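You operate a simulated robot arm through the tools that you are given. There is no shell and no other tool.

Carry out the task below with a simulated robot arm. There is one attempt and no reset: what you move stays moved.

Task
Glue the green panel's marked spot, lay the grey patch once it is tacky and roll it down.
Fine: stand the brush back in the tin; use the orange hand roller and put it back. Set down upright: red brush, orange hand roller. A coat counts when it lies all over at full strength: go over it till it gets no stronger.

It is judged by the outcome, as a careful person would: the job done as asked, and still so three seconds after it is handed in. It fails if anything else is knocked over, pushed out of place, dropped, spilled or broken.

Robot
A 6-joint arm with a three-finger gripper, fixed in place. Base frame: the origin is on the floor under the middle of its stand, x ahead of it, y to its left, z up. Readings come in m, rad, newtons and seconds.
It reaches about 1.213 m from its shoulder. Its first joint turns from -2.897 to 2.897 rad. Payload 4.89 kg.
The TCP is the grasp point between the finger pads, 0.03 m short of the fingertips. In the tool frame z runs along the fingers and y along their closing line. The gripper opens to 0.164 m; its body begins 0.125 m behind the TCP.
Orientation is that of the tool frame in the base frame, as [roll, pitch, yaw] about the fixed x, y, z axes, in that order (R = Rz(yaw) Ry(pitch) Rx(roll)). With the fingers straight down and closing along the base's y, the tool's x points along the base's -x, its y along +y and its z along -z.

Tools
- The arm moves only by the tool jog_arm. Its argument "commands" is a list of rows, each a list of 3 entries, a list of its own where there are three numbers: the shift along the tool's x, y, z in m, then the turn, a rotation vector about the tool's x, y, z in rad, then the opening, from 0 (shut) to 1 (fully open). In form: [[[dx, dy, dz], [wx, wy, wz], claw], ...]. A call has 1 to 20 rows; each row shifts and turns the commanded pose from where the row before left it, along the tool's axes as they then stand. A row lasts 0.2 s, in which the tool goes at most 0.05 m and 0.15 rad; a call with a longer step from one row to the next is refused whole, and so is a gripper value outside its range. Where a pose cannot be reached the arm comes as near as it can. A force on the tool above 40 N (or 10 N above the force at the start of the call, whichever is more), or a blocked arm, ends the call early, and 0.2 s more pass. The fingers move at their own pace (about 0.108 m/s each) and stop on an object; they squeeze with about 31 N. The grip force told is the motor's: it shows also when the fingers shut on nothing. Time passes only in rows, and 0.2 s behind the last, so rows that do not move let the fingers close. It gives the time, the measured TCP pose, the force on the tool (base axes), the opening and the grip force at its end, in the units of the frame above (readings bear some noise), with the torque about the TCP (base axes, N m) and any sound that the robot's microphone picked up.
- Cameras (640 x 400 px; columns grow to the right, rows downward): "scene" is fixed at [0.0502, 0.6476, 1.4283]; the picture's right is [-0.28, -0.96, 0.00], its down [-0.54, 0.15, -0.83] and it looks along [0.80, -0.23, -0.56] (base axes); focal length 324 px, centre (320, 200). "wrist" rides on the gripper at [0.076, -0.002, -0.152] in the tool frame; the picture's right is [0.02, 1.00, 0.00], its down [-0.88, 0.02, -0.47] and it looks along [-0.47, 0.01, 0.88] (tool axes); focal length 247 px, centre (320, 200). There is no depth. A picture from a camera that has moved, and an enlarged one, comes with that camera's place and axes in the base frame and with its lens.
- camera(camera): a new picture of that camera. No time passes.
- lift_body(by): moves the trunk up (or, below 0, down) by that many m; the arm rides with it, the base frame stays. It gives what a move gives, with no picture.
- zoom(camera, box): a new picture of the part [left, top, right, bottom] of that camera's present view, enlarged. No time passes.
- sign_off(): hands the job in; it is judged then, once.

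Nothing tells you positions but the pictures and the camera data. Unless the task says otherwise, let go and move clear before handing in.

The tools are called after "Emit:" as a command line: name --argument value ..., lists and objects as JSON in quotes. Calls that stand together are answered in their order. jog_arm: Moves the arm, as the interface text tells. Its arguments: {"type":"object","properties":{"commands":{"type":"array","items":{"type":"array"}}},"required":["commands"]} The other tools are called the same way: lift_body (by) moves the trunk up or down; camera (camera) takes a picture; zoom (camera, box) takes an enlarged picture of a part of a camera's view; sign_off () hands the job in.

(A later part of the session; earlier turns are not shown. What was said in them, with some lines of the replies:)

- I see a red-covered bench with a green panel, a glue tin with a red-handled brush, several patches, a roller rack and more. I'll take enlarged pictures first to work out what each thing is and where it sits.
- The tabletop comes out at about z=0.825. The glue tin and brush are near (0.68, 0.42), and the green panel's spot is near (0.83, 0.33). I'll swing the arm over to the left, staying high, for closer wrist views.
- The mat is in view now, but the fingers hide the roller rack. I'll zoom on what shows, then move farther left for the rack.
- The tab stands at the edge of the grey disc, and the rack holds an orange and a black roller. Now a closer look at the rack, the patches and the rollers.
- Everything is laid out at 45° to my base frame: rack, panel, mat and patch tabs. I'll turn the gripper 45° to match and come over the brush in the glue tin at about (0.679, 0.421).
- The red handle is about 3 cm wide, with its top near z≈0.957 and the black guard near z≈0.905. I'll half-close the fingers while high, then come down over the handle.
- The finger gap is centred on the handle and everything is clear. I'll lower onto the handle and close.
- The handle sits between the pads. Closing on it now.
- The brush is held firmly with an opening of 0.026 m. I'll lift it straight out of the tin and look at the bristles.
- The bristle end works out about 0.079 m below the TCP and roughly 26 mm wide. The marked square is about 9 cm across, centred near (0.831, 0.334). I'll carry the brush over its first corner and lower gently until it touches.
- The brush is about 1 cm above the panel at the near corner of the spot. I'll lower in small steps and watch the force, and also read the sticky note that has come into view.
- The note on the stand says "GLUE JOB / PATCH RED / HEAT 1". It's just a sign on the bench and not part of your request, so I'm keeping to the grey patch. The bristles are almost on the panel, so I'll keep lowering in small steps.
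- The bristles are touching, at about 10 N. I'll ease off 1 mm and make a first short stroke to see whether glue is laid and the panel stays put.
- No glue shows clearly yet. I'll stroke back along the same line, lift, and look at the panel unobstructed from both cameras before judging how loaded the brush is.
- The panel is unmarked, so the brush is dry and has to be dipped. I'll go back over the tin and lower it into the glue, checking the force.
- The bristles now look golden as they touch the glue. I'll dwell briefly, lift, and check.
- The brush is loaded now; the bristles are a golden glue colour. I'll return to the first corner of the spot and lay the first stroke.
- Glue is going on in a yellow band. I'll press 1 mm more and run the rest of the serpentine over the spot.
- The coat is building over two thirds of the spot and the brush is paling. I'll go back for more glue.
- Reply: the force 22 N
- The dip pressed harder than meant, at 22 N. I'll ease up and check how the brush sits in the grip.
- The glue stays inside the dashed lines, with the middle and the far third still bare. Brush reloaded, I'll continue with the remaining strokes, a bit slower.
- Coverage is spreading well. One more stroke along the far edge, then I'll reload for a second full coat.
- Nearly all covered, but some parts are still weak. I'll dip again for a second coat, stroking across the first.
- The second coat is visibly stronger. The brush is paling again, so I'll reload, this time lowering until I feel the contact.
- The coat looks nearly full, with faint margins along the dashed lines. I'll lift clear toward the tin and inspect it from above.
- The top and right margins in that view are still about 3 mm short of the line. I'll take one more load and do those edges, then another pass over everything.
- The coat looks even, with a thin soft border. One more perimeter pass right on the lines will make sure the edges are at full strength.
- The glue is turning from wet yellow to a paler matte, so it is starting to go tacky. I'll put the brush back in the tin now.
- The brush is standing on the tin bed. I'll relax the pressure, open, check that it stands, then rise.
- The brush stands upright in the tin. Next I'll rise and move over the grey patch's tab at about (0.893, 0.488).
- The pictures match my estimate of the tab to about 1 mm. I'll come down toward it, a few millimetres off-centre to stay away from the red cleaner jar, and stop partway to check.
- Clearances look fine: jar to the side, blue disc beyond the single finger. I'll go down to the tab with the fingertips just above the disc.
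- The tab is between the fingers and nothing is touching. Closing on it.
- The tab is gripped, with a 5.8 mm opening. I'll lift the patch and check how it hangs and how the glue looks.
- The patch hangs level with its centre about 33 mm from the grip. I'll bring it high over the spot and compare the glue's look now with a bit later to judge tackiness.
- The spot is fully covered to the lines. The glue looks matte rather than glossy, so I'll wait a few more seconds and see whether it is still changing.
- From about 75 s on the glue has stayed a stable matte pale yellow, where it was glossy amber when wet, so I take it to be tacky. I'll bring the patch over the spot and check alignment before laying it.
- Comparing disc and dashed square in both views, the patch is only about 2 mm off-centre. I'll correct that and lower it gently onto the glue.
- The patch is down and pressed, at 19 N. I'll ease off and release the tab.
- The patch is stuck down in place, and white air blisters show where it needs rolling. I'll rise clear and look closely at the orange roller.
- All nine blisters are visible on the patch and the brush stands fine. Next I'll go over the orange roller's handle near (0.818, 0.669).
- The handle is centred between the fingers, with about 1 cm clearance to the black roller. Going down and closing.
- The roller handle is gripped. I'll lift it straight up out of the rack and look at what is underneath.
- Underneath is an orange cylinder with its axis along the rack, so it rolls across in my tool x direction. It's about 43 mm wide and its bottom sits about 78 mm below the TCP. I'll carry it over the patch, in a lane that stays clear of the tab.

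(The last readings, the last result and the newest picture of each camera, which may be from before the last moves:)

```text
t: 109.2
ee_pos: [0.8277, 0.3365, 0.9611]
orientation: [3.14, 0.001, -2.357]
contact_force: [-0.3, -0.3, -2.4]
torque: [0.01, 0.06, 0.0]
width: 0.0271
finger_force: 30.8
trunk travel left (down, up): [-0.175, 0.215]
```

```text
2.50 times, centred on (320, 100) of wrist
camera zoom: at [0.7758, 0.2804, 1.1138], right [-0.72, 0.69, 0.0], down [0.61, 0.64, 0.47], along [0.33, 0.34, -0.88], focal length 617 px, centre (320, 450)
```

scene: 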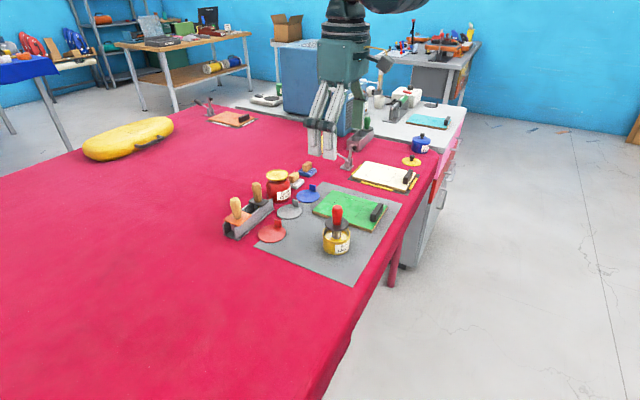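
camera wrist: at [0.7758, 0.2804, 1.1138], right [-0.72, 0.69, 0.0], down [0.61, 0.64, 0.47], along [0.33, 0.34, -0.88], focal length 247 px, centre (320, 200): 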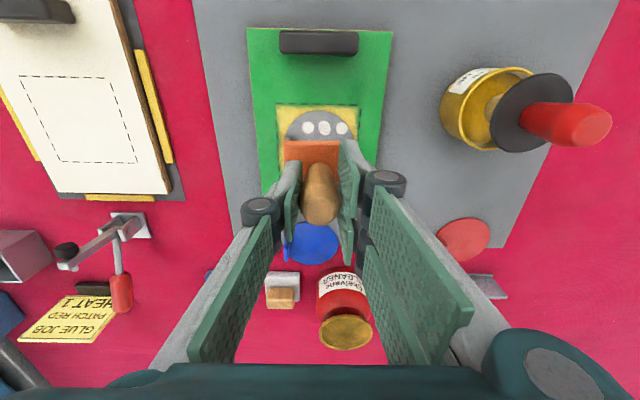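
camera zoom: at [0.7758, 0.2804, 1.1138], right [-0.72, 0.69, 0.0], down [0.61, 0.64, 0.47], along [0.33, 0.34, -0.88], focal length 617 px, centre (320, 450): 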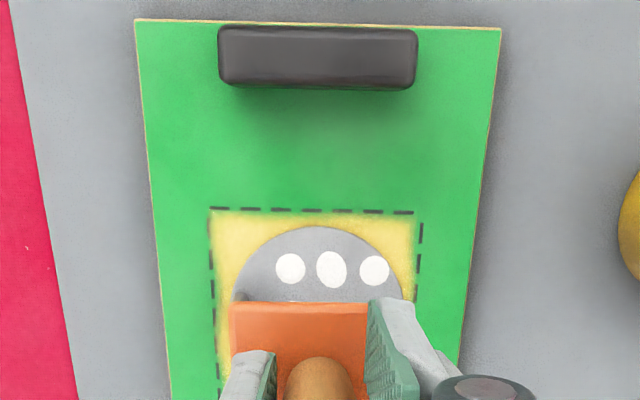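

The roller's near face sits 23 mm from the grip axis, as expected, so this lane clears the tab. Lowering to contact in small steps.

Emit:
jog_arm --commands '[[[0, 0, 0.02], [0, 0, 0], 0], [[0, 0, 0.015], [0, 0, 0], 0], [[0, 0, 0.004], [0, 0, 0], 0], [[0, 0, 0], [0, 0, 0], 0]]'

Emit:
zoom --camera "scene" --box '[325, 175, 375, 225]'

```text
t: 110.2
ee_pos: [0.8276, 0.3359, 0.922]
orientation: [3.142, -0.001, -2.355]
contact_force: [0.1, -0.3, -0.5]
torque: [-0.04, -0.03, 0.02]
width: 0.0269
finger_force: 31.4
trunk travel left (down, up): [-0.175, 0.215]
```

```text
8.00 times, centred on (350, 200) of scene
camera zoom: at [0.0502, 0.6476, 1.4283], right [-0.28, -0.96, 0.0], down [-0.54, 0.15, -0.83], along [0.8, -0.23, -0.56], focal length 2590 px, centre (80, 200)
```

zoom: 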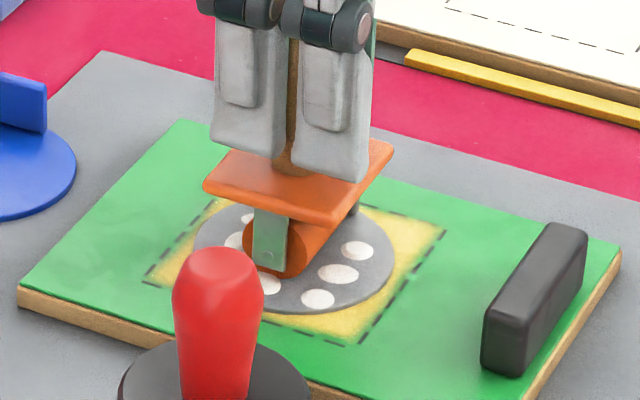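

Emit:
jog_arm --commands '[[[0, 0, 0.002], [0, 0, 0], 0], [[0, 0, 0.001], [0, 0, 0], 0], [[0, 0, 0], [0, 0, 0], 0]]'

```text
t: 111.0
ee_pos: [0.8273, 0.3351, 0.9201]
orientation: [-3.141, 0.001, -2.355]
contact_force: [0.4, -0.7, 20.2]
torque: [0.03, -0.13, -0.03]
width: 0.027
finger_force: 31.0
trunk travel left (down, up): [-0.175, 0.215]
```

Firm contact at about 20 N. Rolling back and forth along this lane.

Emit:
jog_arm --commands '[[[0.01, 0, 0], [0, 0, 0], 0], [[0.01, 0, 0], [0, 0, 0], 0], [[0.01, 0, 0], [0, 0, 0], 0], [[-0.01, 0, 0], [0, 0, 0], 0], [[-0.01, 0, 0], [0, 0, 0], 0], [[-0.01, 0, 0], [0, 0, 0], 0]]'

Emit:
zoom --camera "scene" --box '[325, 175, 375, 225]'

Emit:
zoom --camera "wrist" --box '[240, 20, 400, 220]'

```text
t: 112.4
ee_pos: [0.8275, 0.3361, 0.9204]
orientation: [3.141, 0.0, -2.355]
contact_force: [-0.6, 0.6, 1.6]
torque: [0.1, 0.0, -0.03]
width: 0.0268
finger_force: 31.2
trunk travel left (down, up): [-0.175, 0.215]
```

```text
8.00 times, centred on (350, 200) of scene
camera zoom: at [0.0502, 0.6476, 1.4283], right [-0.28, -0.96, 0.0], down [-0.54, 0.15, -0.83], along [0.8, -0.23, -0.56], focal length 2590 px, centre (80, 200)
```

zoom: 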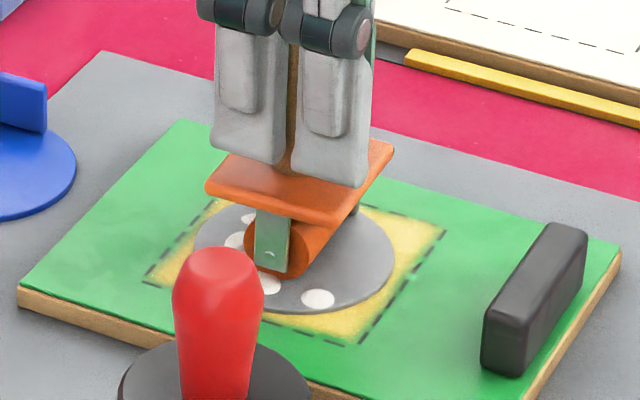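

```text
2.00 times, centred on (320, 120) of wrist
camera zoom: at [0.7757, 0.2797, 1.0731], right [-0.72, 0.69, 0.0], down [0.61, 0.64, 0.47], along [0.33, 0.34, -0.88], focal length 494 px, centre (320, 360)
```

zoom: 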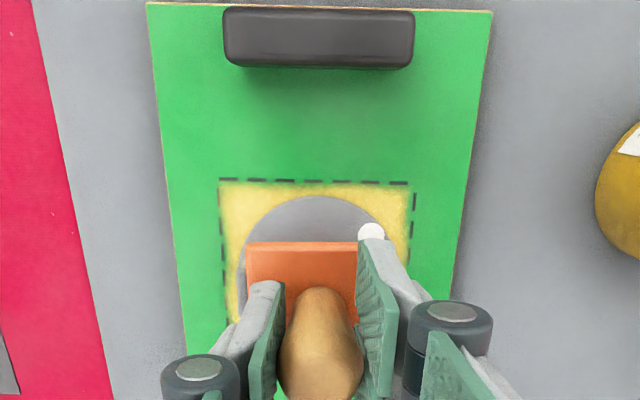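

The blisters vanish where it has rolled. I'll press slightly again and roll the other half of this lane.

Emit:
jog_arm --commands '[[[0, 0, 0.0012], [0, 0, 0], 0], [[-0.011, 0, 0], [0, 0, 0], 0], [[-0.011, 0, 0], [0, 0, 0], 0], [[-0.011, 0, 0], [0, 0, 0], 0], [[0.011, 0, 0], [0, 0, 0], 0], [[0.011, 0, 0], [0, 0, 0], 0], [[0.011, 0, 0], [0, 0, 0], 0]]'

Emit:
zoom --camera "scene" --box '[325, 175, 375, 225]'

```text
t: 114.0
ee_pos: [0.8276, 0.3355, 0.9174]
orientation: [3.141, 0.002, -2.357]
contact_force: [1.1, -1.5, 10.9]
torque: [-0.09, -0.12, -0.02]
width: 0.0263
finger_force: 30.7
trunk travel left (down, up): [-0.175, 0.215]
```

```text
8.00 times, centred on (350, 200) of scene
camera zoom: at [0.0502, 0.6476, 1.4283], right [-0.28, -0.96, 0.0], down [-0.54, 0.15, -0.83], along [0.8, -0.23, -0.56], focal length 2590 px, centre (80, 200)
```

zoom: 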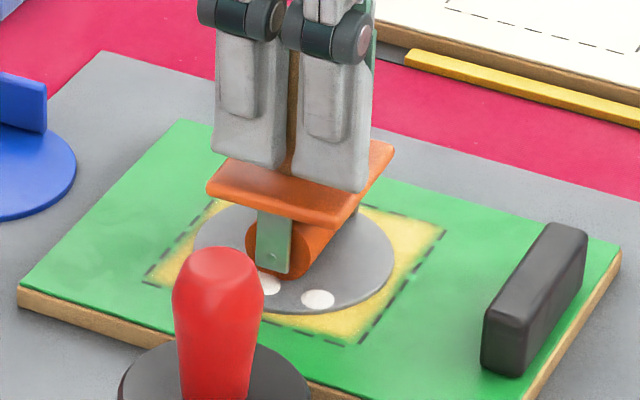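

Only the column on the near side remains. I'll lift a little, shift one lane over, press and roll there.

Emit:
jog_arm --commands '[[[0, 0, -0.006], [0, 0, 0], 0], [[0, 0.02, 0], [0, 0, 0], 0], [[0, 0, 0.004], [0, 0, 0], 0], [[0, 0, 0.002], [0, 0, 0], 0], [[0, 0, 0], [0, 0, 0], 0]]'

```text
t: 115.2
ee_pos: [0.8134, 0.3502, 0.9177]
orientation: [3.141, 0.001, -2.356]
contact_force: [0.1, 0.9, 13.0]
torque: [0.0, -0.09, 0.03]
width: 0.0268
finger_force: 30.8
trunk travel left (down, up): [-0.175, 0.215]
```

Emit:
jog_arm --commands '[[[0.01, 0, 0], [0, 0, 0], 0], [[0.01, 0, 0], [0, 0, 0], 0], [[0.01, 0, 0], [0, 0, 0], 0], [[-0.01, 0, 0], [0, 0, 0], 0], [[-0.01, 0, 0], [0, 0, 0], 0], [[-0.01, 0, 0], [0, 0, 0], 0], [[-0.011, 0, 0.0003], [0, 0, 0], 0], [[-0.011, 0, 0], [0, 0, 0], 0], [[-0.011, 0, 0], [0, 0, 0], 0], [[0.011, 0, 0], [0, 0, 0], 0], [[0.011, 0, 0], [0, 0, 0], 0], [[0.011, 0, 0], [0, 0, 0], 0]]'

Emit:
zoom --camera "scene" --box '[325, 175, 375, 225]'

Emit:
zoom --camera "wrist" --box '[240, 20, 400, 220]'

```text
t: 117.8
ee_pos: [0.8141, 0.3508, 0.9186]
orientation: [-3.141, 0.001, -2.355]
contact_force: [-0.8, 0.7, 0.9]
torque: [0.01, 0.1, 0.0]
width: 0.0267
finger_force: 31.0
trunk travel left (down, up): [-0.175, 0.215]
```

```text
8.00 times, centred on (350, 200) of scene
camera zoom: at [0.0502, 0.6476, 1.4283], right [-0.28, -0.96, 0.0], down [-0.54, 0.15, -0.83], along [0.8, -0.23, -0.56], focal length 2590 px, centre (80, 200)
```

zoom: 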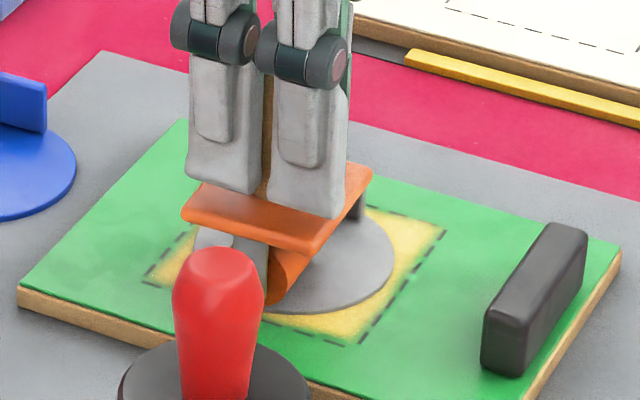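

```text
2.00 times, centred on (320, 120) of wrist
camera zoom: at [0.7622, 0.2941, 1.0709], right [-0.72, 0.69, 0.0], down [0.61, 0.64, 0.47], along [0.33, 0.34, -0.88], focal length 494 px, centre (320, 360)
```

zoom: 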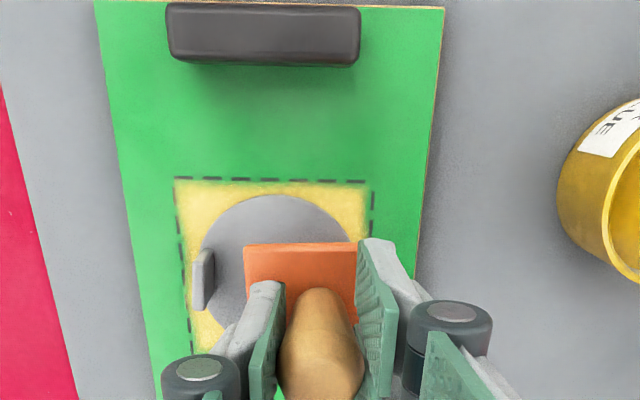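

Emit:
jog_arm --commands '[[[0, 0, 0.0012], [0, 0, 0], 0], [[-0.011, 0, 0], [0, 0, 0], 0], [[-0.011, 0, 0], [0, 0, 0], 0], [[-0.011, 0, 0], [0, 0, 0], 0], [[0.011, 0, 0], [0, 0, 0], 0], [[0.011, 0, 0], [0, 0, 0], 0], [[0.011, 0, 0], [0, 0, 0], 0], [[0, 0, -0.03], [0, 0, 0], 0], [[0, 0, -0.03], [0, 0, 0], 0], [[0, 0, -0.03], [0, 0, 0], 0], [[-0.03, 0, 0], [0, 0, 0], 0], [[-0.03, 0, 0], [0, 0, 0], 0], [[0, 0, 0], [0, 0, 0], 0]]'

Emit:
zoom --camera "scene" --box '[325, 175, 375, 225]'

Emit:
camera --camera "wrist"

Emit:
zoom --camera "wrist" --box '[240, 20, 400, 180]'

```text
t: 120.6
ee_pos: [0.8576, 0.3946, 1.005]
orientation: [-3.141, 0.0, -2.356]
contact_force: [1.2, 0.2, -2.2]
torque: [-0.04, 0.04, -0.02]
width: 0.0265
finger_force: 31.2
trunk travel left (down, up): [-0.175, 0.215]
```

```text
8.00 times, centred on (350, 200) of scene
camera zoom: at [0.0502, 0.6476, 1.4283], right [-0.28, -0.96, 0.0], down [-0.54, 0.15, -0.83], along [0.8, -0.23, -0.56], focal length 2590 px, centre (80, 200)
```

zoom: 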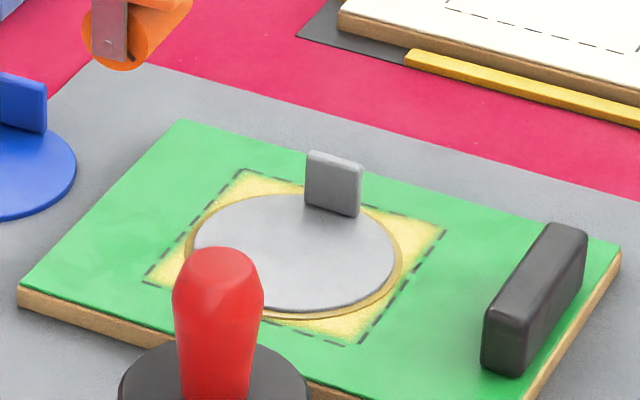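

```text
taken
camera wrist: at [0.8055, 0.3376, 1.1578], right [-0.72, 0.69, 0.0], down [0.61, 0.64, 0.47], along [0.33, 0.34, -0.88], focal length 247 px, centre (320, 200)
```

wrist: 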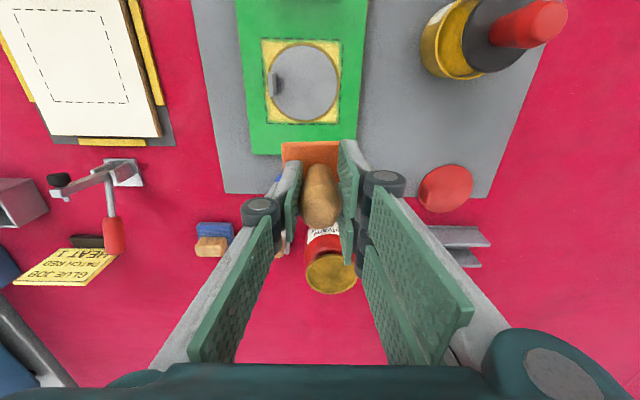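

```text
2.50 times, centred on (320, 100) of wrist
camera zoom: at [0.8055, 0.3376, 1.1578], right [-0.72, 0.69, 0.0], down [0.61, 0.64, 0.47], along [0.33, 0.34, -0.88], focal length 617 px, centre (320, 450)
```

zoom: 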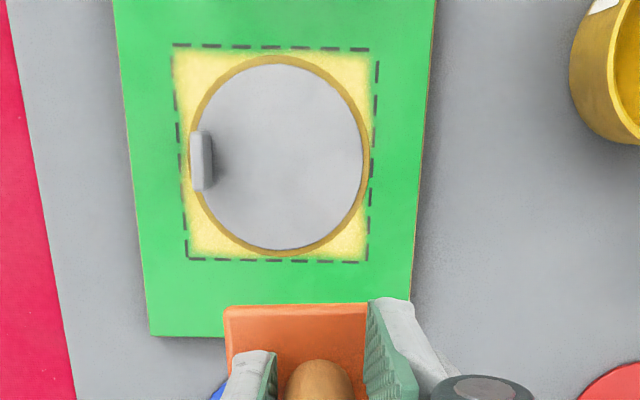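

All the blisters are gone and a fine glue bead shows evenly around the patch. I'll check that the roller is level in the grip before taking it back to the rack.

Emit:
zoom --camera "scene" --box '[310, 130, 370, 190]'

Emit:
jog_arm --commands '[[[-0.0214, 0.0275, -0.002], [0, 0, 0], 0], [[-0.0214, 0.0275, -0.002], [0, 0, 0], 0], [[-0.0214, 0.0275, -0.002], [0, 0, 0], 0], [[-0.0214, 0.0275, -0.002], [0, 0, 0], 0], [[-0.0214, 0.0275, -0.002], [0, 0, 0], 0], [[-0.0214, 0.0275, -0.002], [0, 0, 0], 0], [[-0.0214, 0.0275, -0.002], [0, 0, 0], 0], [[-0.0214, 0.0275, -0.002], [0, 0, 0], 0], [[0, 0, 0], [0, 0, 0], 0], [[0, 0, 0], [0, 0, 0], 0]]'

Emit:
zoom --camera "scene" --box '[205, 140, 295, 250]'

Emit:
camera --camera "wrist"

```text
6.67 times, centred on (340, 160) of scene
camera zoom: at [0.0502, 0.6476, 1.4283], right [-0.28, -0.96, 0.0], down [-0.54, 0.15, -0.83], along [0.8, -0.23, -0.56], focal length 2158 px, centre (187, 467)
```

zoom: 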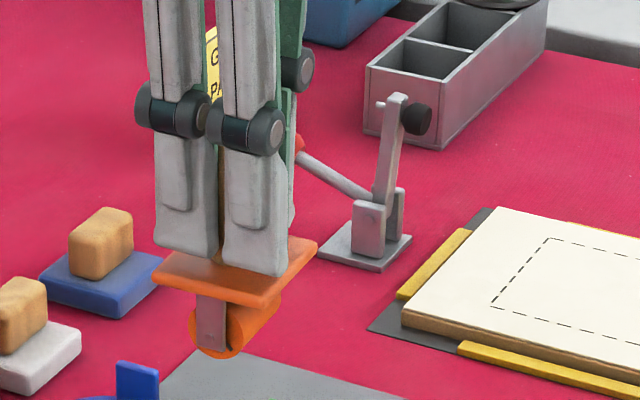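

```text
t: 122.8
ee_pos: [0.8206, 0.6688, 1.0232]
orientation: [3.141, 0.001, -2.356]
contact_force: [0.1, 0.5, -1.9]
torque: [-0.07, 0.01, -0.03]
width: 0.0266
finger_force: 30.9
trunk travel left (down, up): [-0.175, 0.215]
```

```text
3.64 times, centred on (250, 195) of scene
camera zoom: at [0.0502, 0.6476, 1.4283], right [-0.28, -0.96, 0.0], down [-0.54, 0.15, -0.83], along [0.8, -0.23, -0.56], focal length 1177 px, centre (574, 218)
```

zoom: 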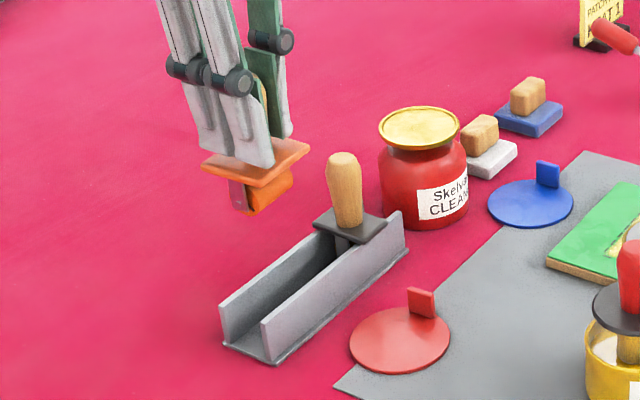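

```text
taken
camera wrist: at [0.7701, 0.6131, 1.1756], right [-0.72, 0.69, 0.0], down [0.61, 0.64, 0.47], along [0.33, 0.34, -0.88], focal length 247 px, centre (320, 200)
```

wrist: 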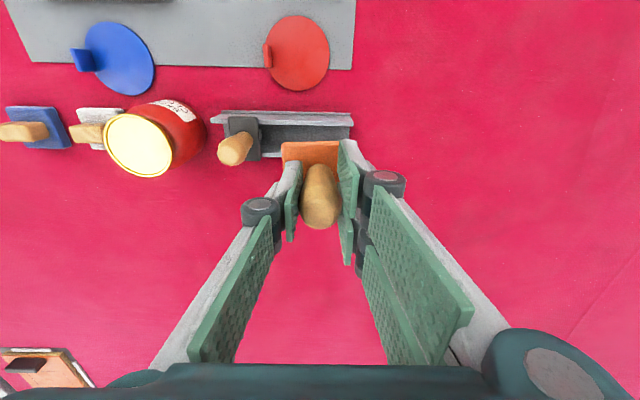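

The roller is level and back above its slot in the rack. Lowering it in stages.

Emit:
jog_arm --commands '[[[0, 0, 0.03], [0, 0, 0], 0], [[0, 0, 0.03], [0, 0, 0], 0], [[0, 0, 0.012], [0, 0, 0], 0], [[0, 0, 0], [0, 0, 0], 0]]'

Emit:
zoom --camera "scene" --box '[215, 170, 275, 245]'

Emit:
camera --camera "wrist"

```text
t: 123.8
ee_pos: [0.8224, 0.6695, 0.9515]
orientation: [-3.141, 0.001, -2.357]
contact_force: [1.2, -0.1, -1.7]
torque: [-0.03, 0.03, 0.0]
width: 0.0267
finger_force: 30.6
trunk travel left (down, up): [-0.175, 0.215]
```

```text
5.33 times, centred on (245, 208) of scene
camera zoom: at [0.0502, 0.6476, 1.4283], right [-0.28, -0.96, 0.0], down [-0.54, 0.15, -0.83], along [0.8, -0.23, -0.56], focal length 1727 px, centre (720, 160)
```

zoom: 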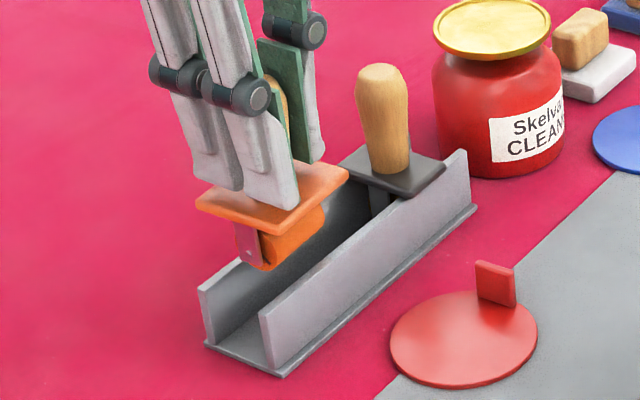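

```text
taken
camera wrist: at [0.7701, 0.6135, 1.1036], right [-0.72, 0.69, 0.0], down [0.61, 0.64, 0.47], along [0.33, 0.34, -0.88], focal length 247 px, centre (320, 200)
```

wrist: 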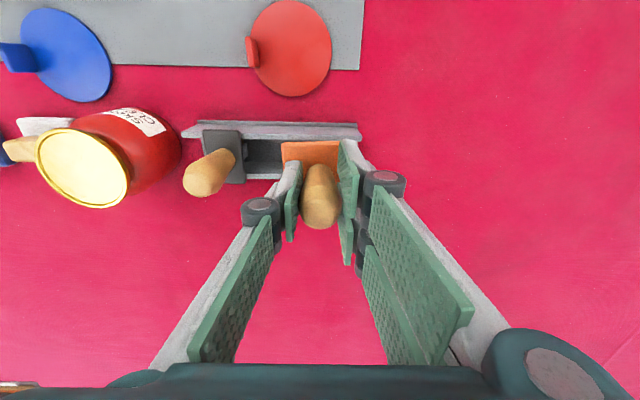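

Emit:
jog_arm --commands '[[[0, 0, 0.012], [0, 0, 0], 0], [[0, 0, 0.012], [0, 0, 0], 0], [[0, 0, 0.008], [0, 0, 0], 0], [[0, 0, 0.004], [0, 0, 0], 0], [[0, 0, 0], [0, 0, 0], 0]]'

Emit:
zoom --camera "scene" --box '[215, 170, 275, 245]'

```text
t: 125.0
ee_pos: [0.8201, 0.6686, 0.9142]
orientation: [-3.14, 0.001, -2.356]
contact_force: [2.0, 1.4, -2.2]
torque: [0.13, -0.07, -0.06]
width: 0.0266
finger_force: 31.4
trunk travel left (down, up): [-0.175, 0.215]
```

```text
5.33 times, centred on (245, 208) of scene
camera zoom: at [0.0502, 0.6476, 1.4283], right [-0.28, -0.96, 0.0], down [-0.54, 0.15, -0.83], along [0.8, -0.23, -0.56], focal length 1727 px, centre (720, 160)
```

zoom: 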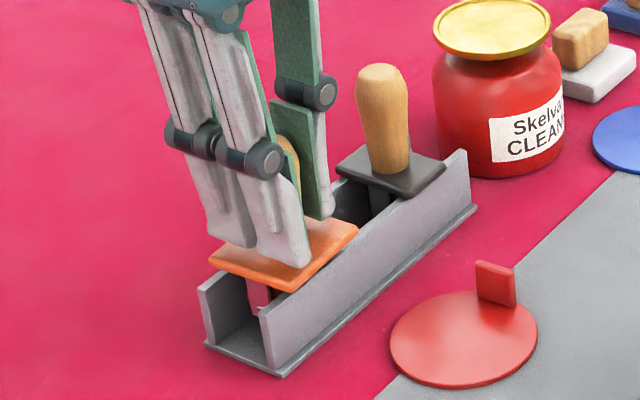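

There's a slight sideways touch on the near wall, so I'll nudge 3 mm away from it and lower the rest.

Emit:
jog_arm --commands '[[[-0.003, 0, 0], [0, 0, 0], 0], [[0, 0, 0.002], [0, 0, 0], 0], [[0, 0, 0.002], [0, 0, 0], 0], [[0, 0, 0], [0, 0, 0], 0]]'

Emit:
zoom --camera "scene" --box '[215, 180, 275, 245]'

```text
t: 126.0
ee_pos: [0.8246, 0.6709, 0.9109]
orientation: [-3.141, 0.0, -2.356]
contact_force: [-0.2, -0.5, -1.5]
torque: [-0.01, 0.02, 0.0]
width: 0.0267
finger_force: 30.8
trunk travel left (down, up): [-0.175, 0.215]
```

```text
6.15 times, centred on (245, 212) of scene
camera zoom: at [0.0502, 0.6476, 1.4283], right [-0.28, -0.96, 0.0], down [-0.54, 0.15, -0.83], along [0.8, -0.23, -0.56], focal length 1992 px, centre (782, 123)
```

zoom: 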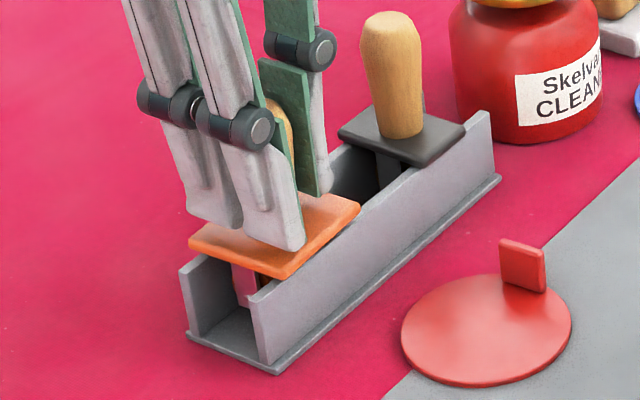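

The side contact is gone and the plate is about 4 mm above the walls. Lowering until it rests.

Emit:
jog_arm --commands '[[[0, 0, 0.002], [0, 0, 0], 0], [[0, 0, 0.001], [0, 0, 0], 0], [[0, 0, 0], [0, 0, 0], 0]]'

```text
t: 126.8
ee_pos: [0.8239, 0.6703, 0.9085]
orientation: [3.141, 0.0, -2.357]
contact_force: [1.0, -1.0, -2.0]
torque: [-0.04, -0.01, 0.02]
width: 0.0267
finger_force: 31.0
trunk travel left (down, up): [-0.175, 0.215]
```

Emit:
jog_arm --commands '[[[0, 0, 0.001], [0, 0, 0], 0], [[0, 0, 0.001], [0, 0, 0], 0], [[0, 0, 0], [0, 0, 0], 0]]'

Emit:
zoom --camera "scene" --box '[215, 180, 275, 245]'

```text
t: 127.6
ee_pos: [0.8238, 0.6707, 0.9067]
orientation: [-3.141, 0.001, -2.355]
contact_force: [1.6, -0.4, 10.7]
torque: [-0.03, 0.08, -0.04]
width: 0.0265
finger_force: 31.3
trunk travel left (down, up): [-0.175, 0.215]
```

```text
6.15 times, centred on (245, 212) of scene
camera zoom: at [0.0502, 0.6476, 1.4283], right [-0.28, -0.96, 0.0], down [-0.54, 0.15, -0.83], along [0.8, -0.23, -0.56], focal length 1992 px, centre (782, 123)
```

zoom: 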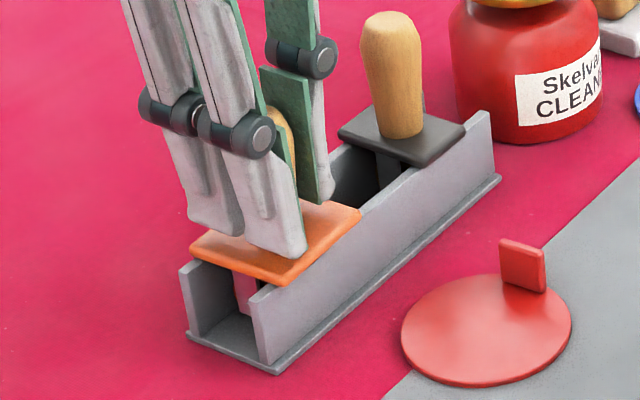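

The roller rests on the rack as it did originally. I'll ease off, release, and check before rising.

Emit:
jog_arm --commands '[[[0, 0, -0.001], [0, 0, 0], 0], [[0, 0, 0], [0, 0, 0], 0.2], [[0, 0, 0], [0, 0, 0], 0.3], [[0, 0, 0], [0, 0, 0], 0.3], [[0, 0, 0], [0, 0, 0], 0.3]]'

Emit:
zoom --camera "scene" --box '[205, 150, 285, 250]'

Emit:
camera --camera "wrist"

```text
t: 128.8
ee_pos: [0.8237, 0.6716, 0.9065]
orientation: [-3.141, 0.001, -2.357]
contact_force: [0.1, 0.8, -0.9]
torque: [0.0, 0.02, 0.02]
width: 0.0493
finger_force: 0.0
trunk travel left (down, up): [-0.175, 0.215]
```

```text
4.00 times, centred on (245, 200) of scene
camera zoom: at [0.0502, 0.6476, 1.4283], right [-0.28, -0.96, 0.0], down [-0.54, 0.15, -0.83], along [0.8, -0.23, -0.56], focal length 1295 px, centre (620, 200)
```

zoom: 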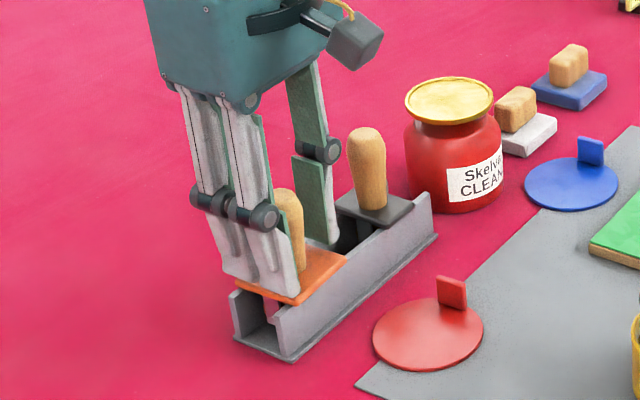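

```text
taken
camera wrist: at [0.7718, 0.6149, 1.0594], right [-0.72, 0.69, 0.0], down [0.61, 0.64, 0.47], along [0.33, 0.34, -0.88], focal length 247 px, centre (320, 200)
```

wrist: 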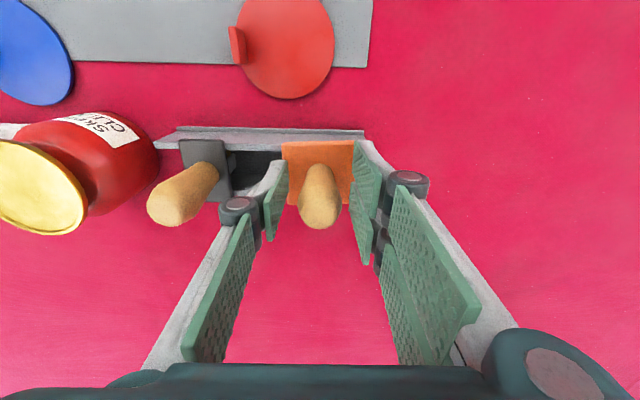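

The roller stands upright in the rack and is free of the fingers. I'll rise straight up, move clear, and do a final check of the whole bench.

Emit:
jog_arm --commands '[[[0, 0, -0.03], [0, 0, 0], 0.3], [[0, 0, -0.04], [0, 0, 0], 0.3], [[0, 0, -0.04], [0, 0, 0], 0.4], [[0, 0, -0.045], [0, 0, 0], 0.5], [[0, 0, -0.045], [0, 0, 0], 0.5], [[0.045, 0, 0], [0, 0, 0], 0.5], [[0.045, 0, 0], [0, 0, 0], 0.5], [[0.045, 0, 0], [0, 0, 0], 0.5], [[0.045, 0, 0], [0, 0, 0], 0.5], [[0, 0, 0], [0, 0, 0], 0.5]]'

Emit:
camera --camera "scene"

Emit:
zoom --camera "scene" --box '[220, 150, 420, 275]'

Emit:
camera --camera "wrist"

Emit:
zoom --camera "scene" --box '[315, 180, 375, 260]'

```text
t: 131.0
ee_pos: [0.695, 0.5422, 1.1088]
orientation: [3.14, 0.001, -2.357]
contact_force: [-0.2, 0.0, 0.6]
torque: [0.08, -0.1, -0.02]
width: 0.082
finger_force: 0.0
trunk travel left (down, up): [-0.175, 0.215]
```

```text
taken
```

scene: 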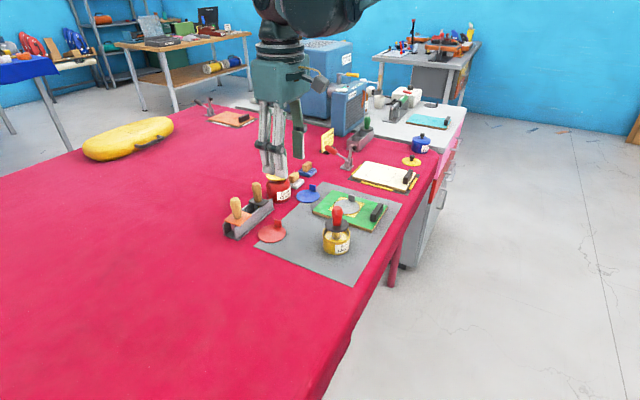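

```text
3.20 times, centred on (320, 212) of scene
camera zoom: at [0.0502, 0.6476, 1.4283], right [-0.28, -0.96, 0.0], down [-0.54, 0.15, -0.83], along [0.8, -0.23, -0.56], focal length 1036 px, centre (320, 160)
```

zoom: 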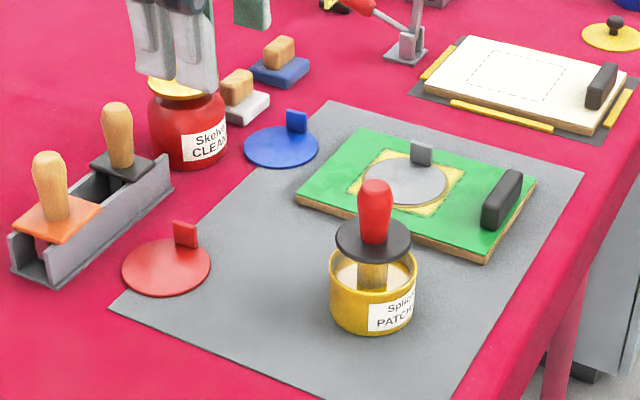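

```text
taken
camera wrist: at [0.6435, 0.4854, 1.2608], right [-0.72, 0.69, 0.0], down [0.61, 0.64, 0.47], along [0.33, 0.34, -0.88], focal length 247 px, centre (320, 200)
```

wrist: 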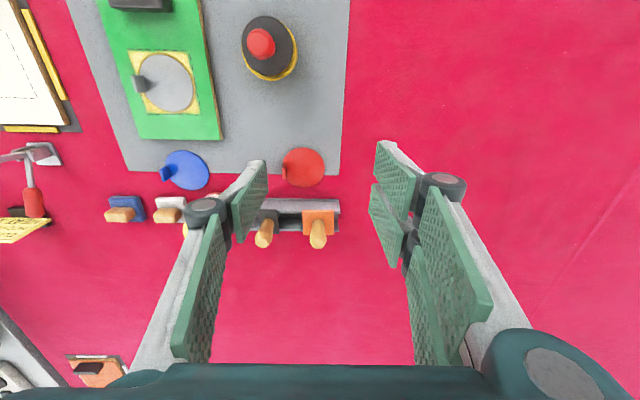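

```text
5.00 times, centred on (345, 220) of scene
camera zoom: at [0.0502, 0.6476, 1.4283], right [-0.28, -0.96, 0.0], down [-0.54, 0.15, -0.83], along [0.8, -0.23, -0.56], focal length 1619 px, centre (195, 100)
```

zoom: 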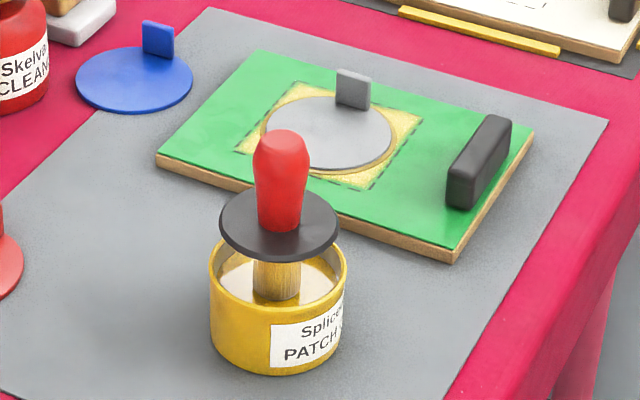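

Everything is in place:
- **Patch:** the grey patch is down and rolled flat on the green panel, with a glue bead all round.
- **Tools:** the red brush stands in the tin and the orange roller stands in its rack.
- **Bench:** nothing else has moved, and the arm is clear.

I'm handing the job in.

Emit:
sign_off

```text
The job is handed in.
```

The grey patch is glued to the green panel's marked spot and rolled flat, and I've handed the job in. All the air blisters are gone and an even bead of glue shows around the patch edge.

- **Glue:** I went over the marked square until it got no stronger. I laid the patch once the glue had turned from wet amber to a steady matte pale yellow. Nothing signalled tackiness directly, so that was my judgement from its look.
- **Patch position:** it sits about 4 mm off the centre of the square but, by my measurement, just inside the dashed lines.
- **Tools:** the red brush stands upright in the glue tin. The orange roller is upright in its rack where it came from.
- **Rest of the bench:** in the final pictures nothing had been knocked, moved or spilled.

A sticky note on the bench read "GLUE JOB / PATCH RED / HEAT 1". It wasn't part of your request, so I followed your instruction and used the grey patch.
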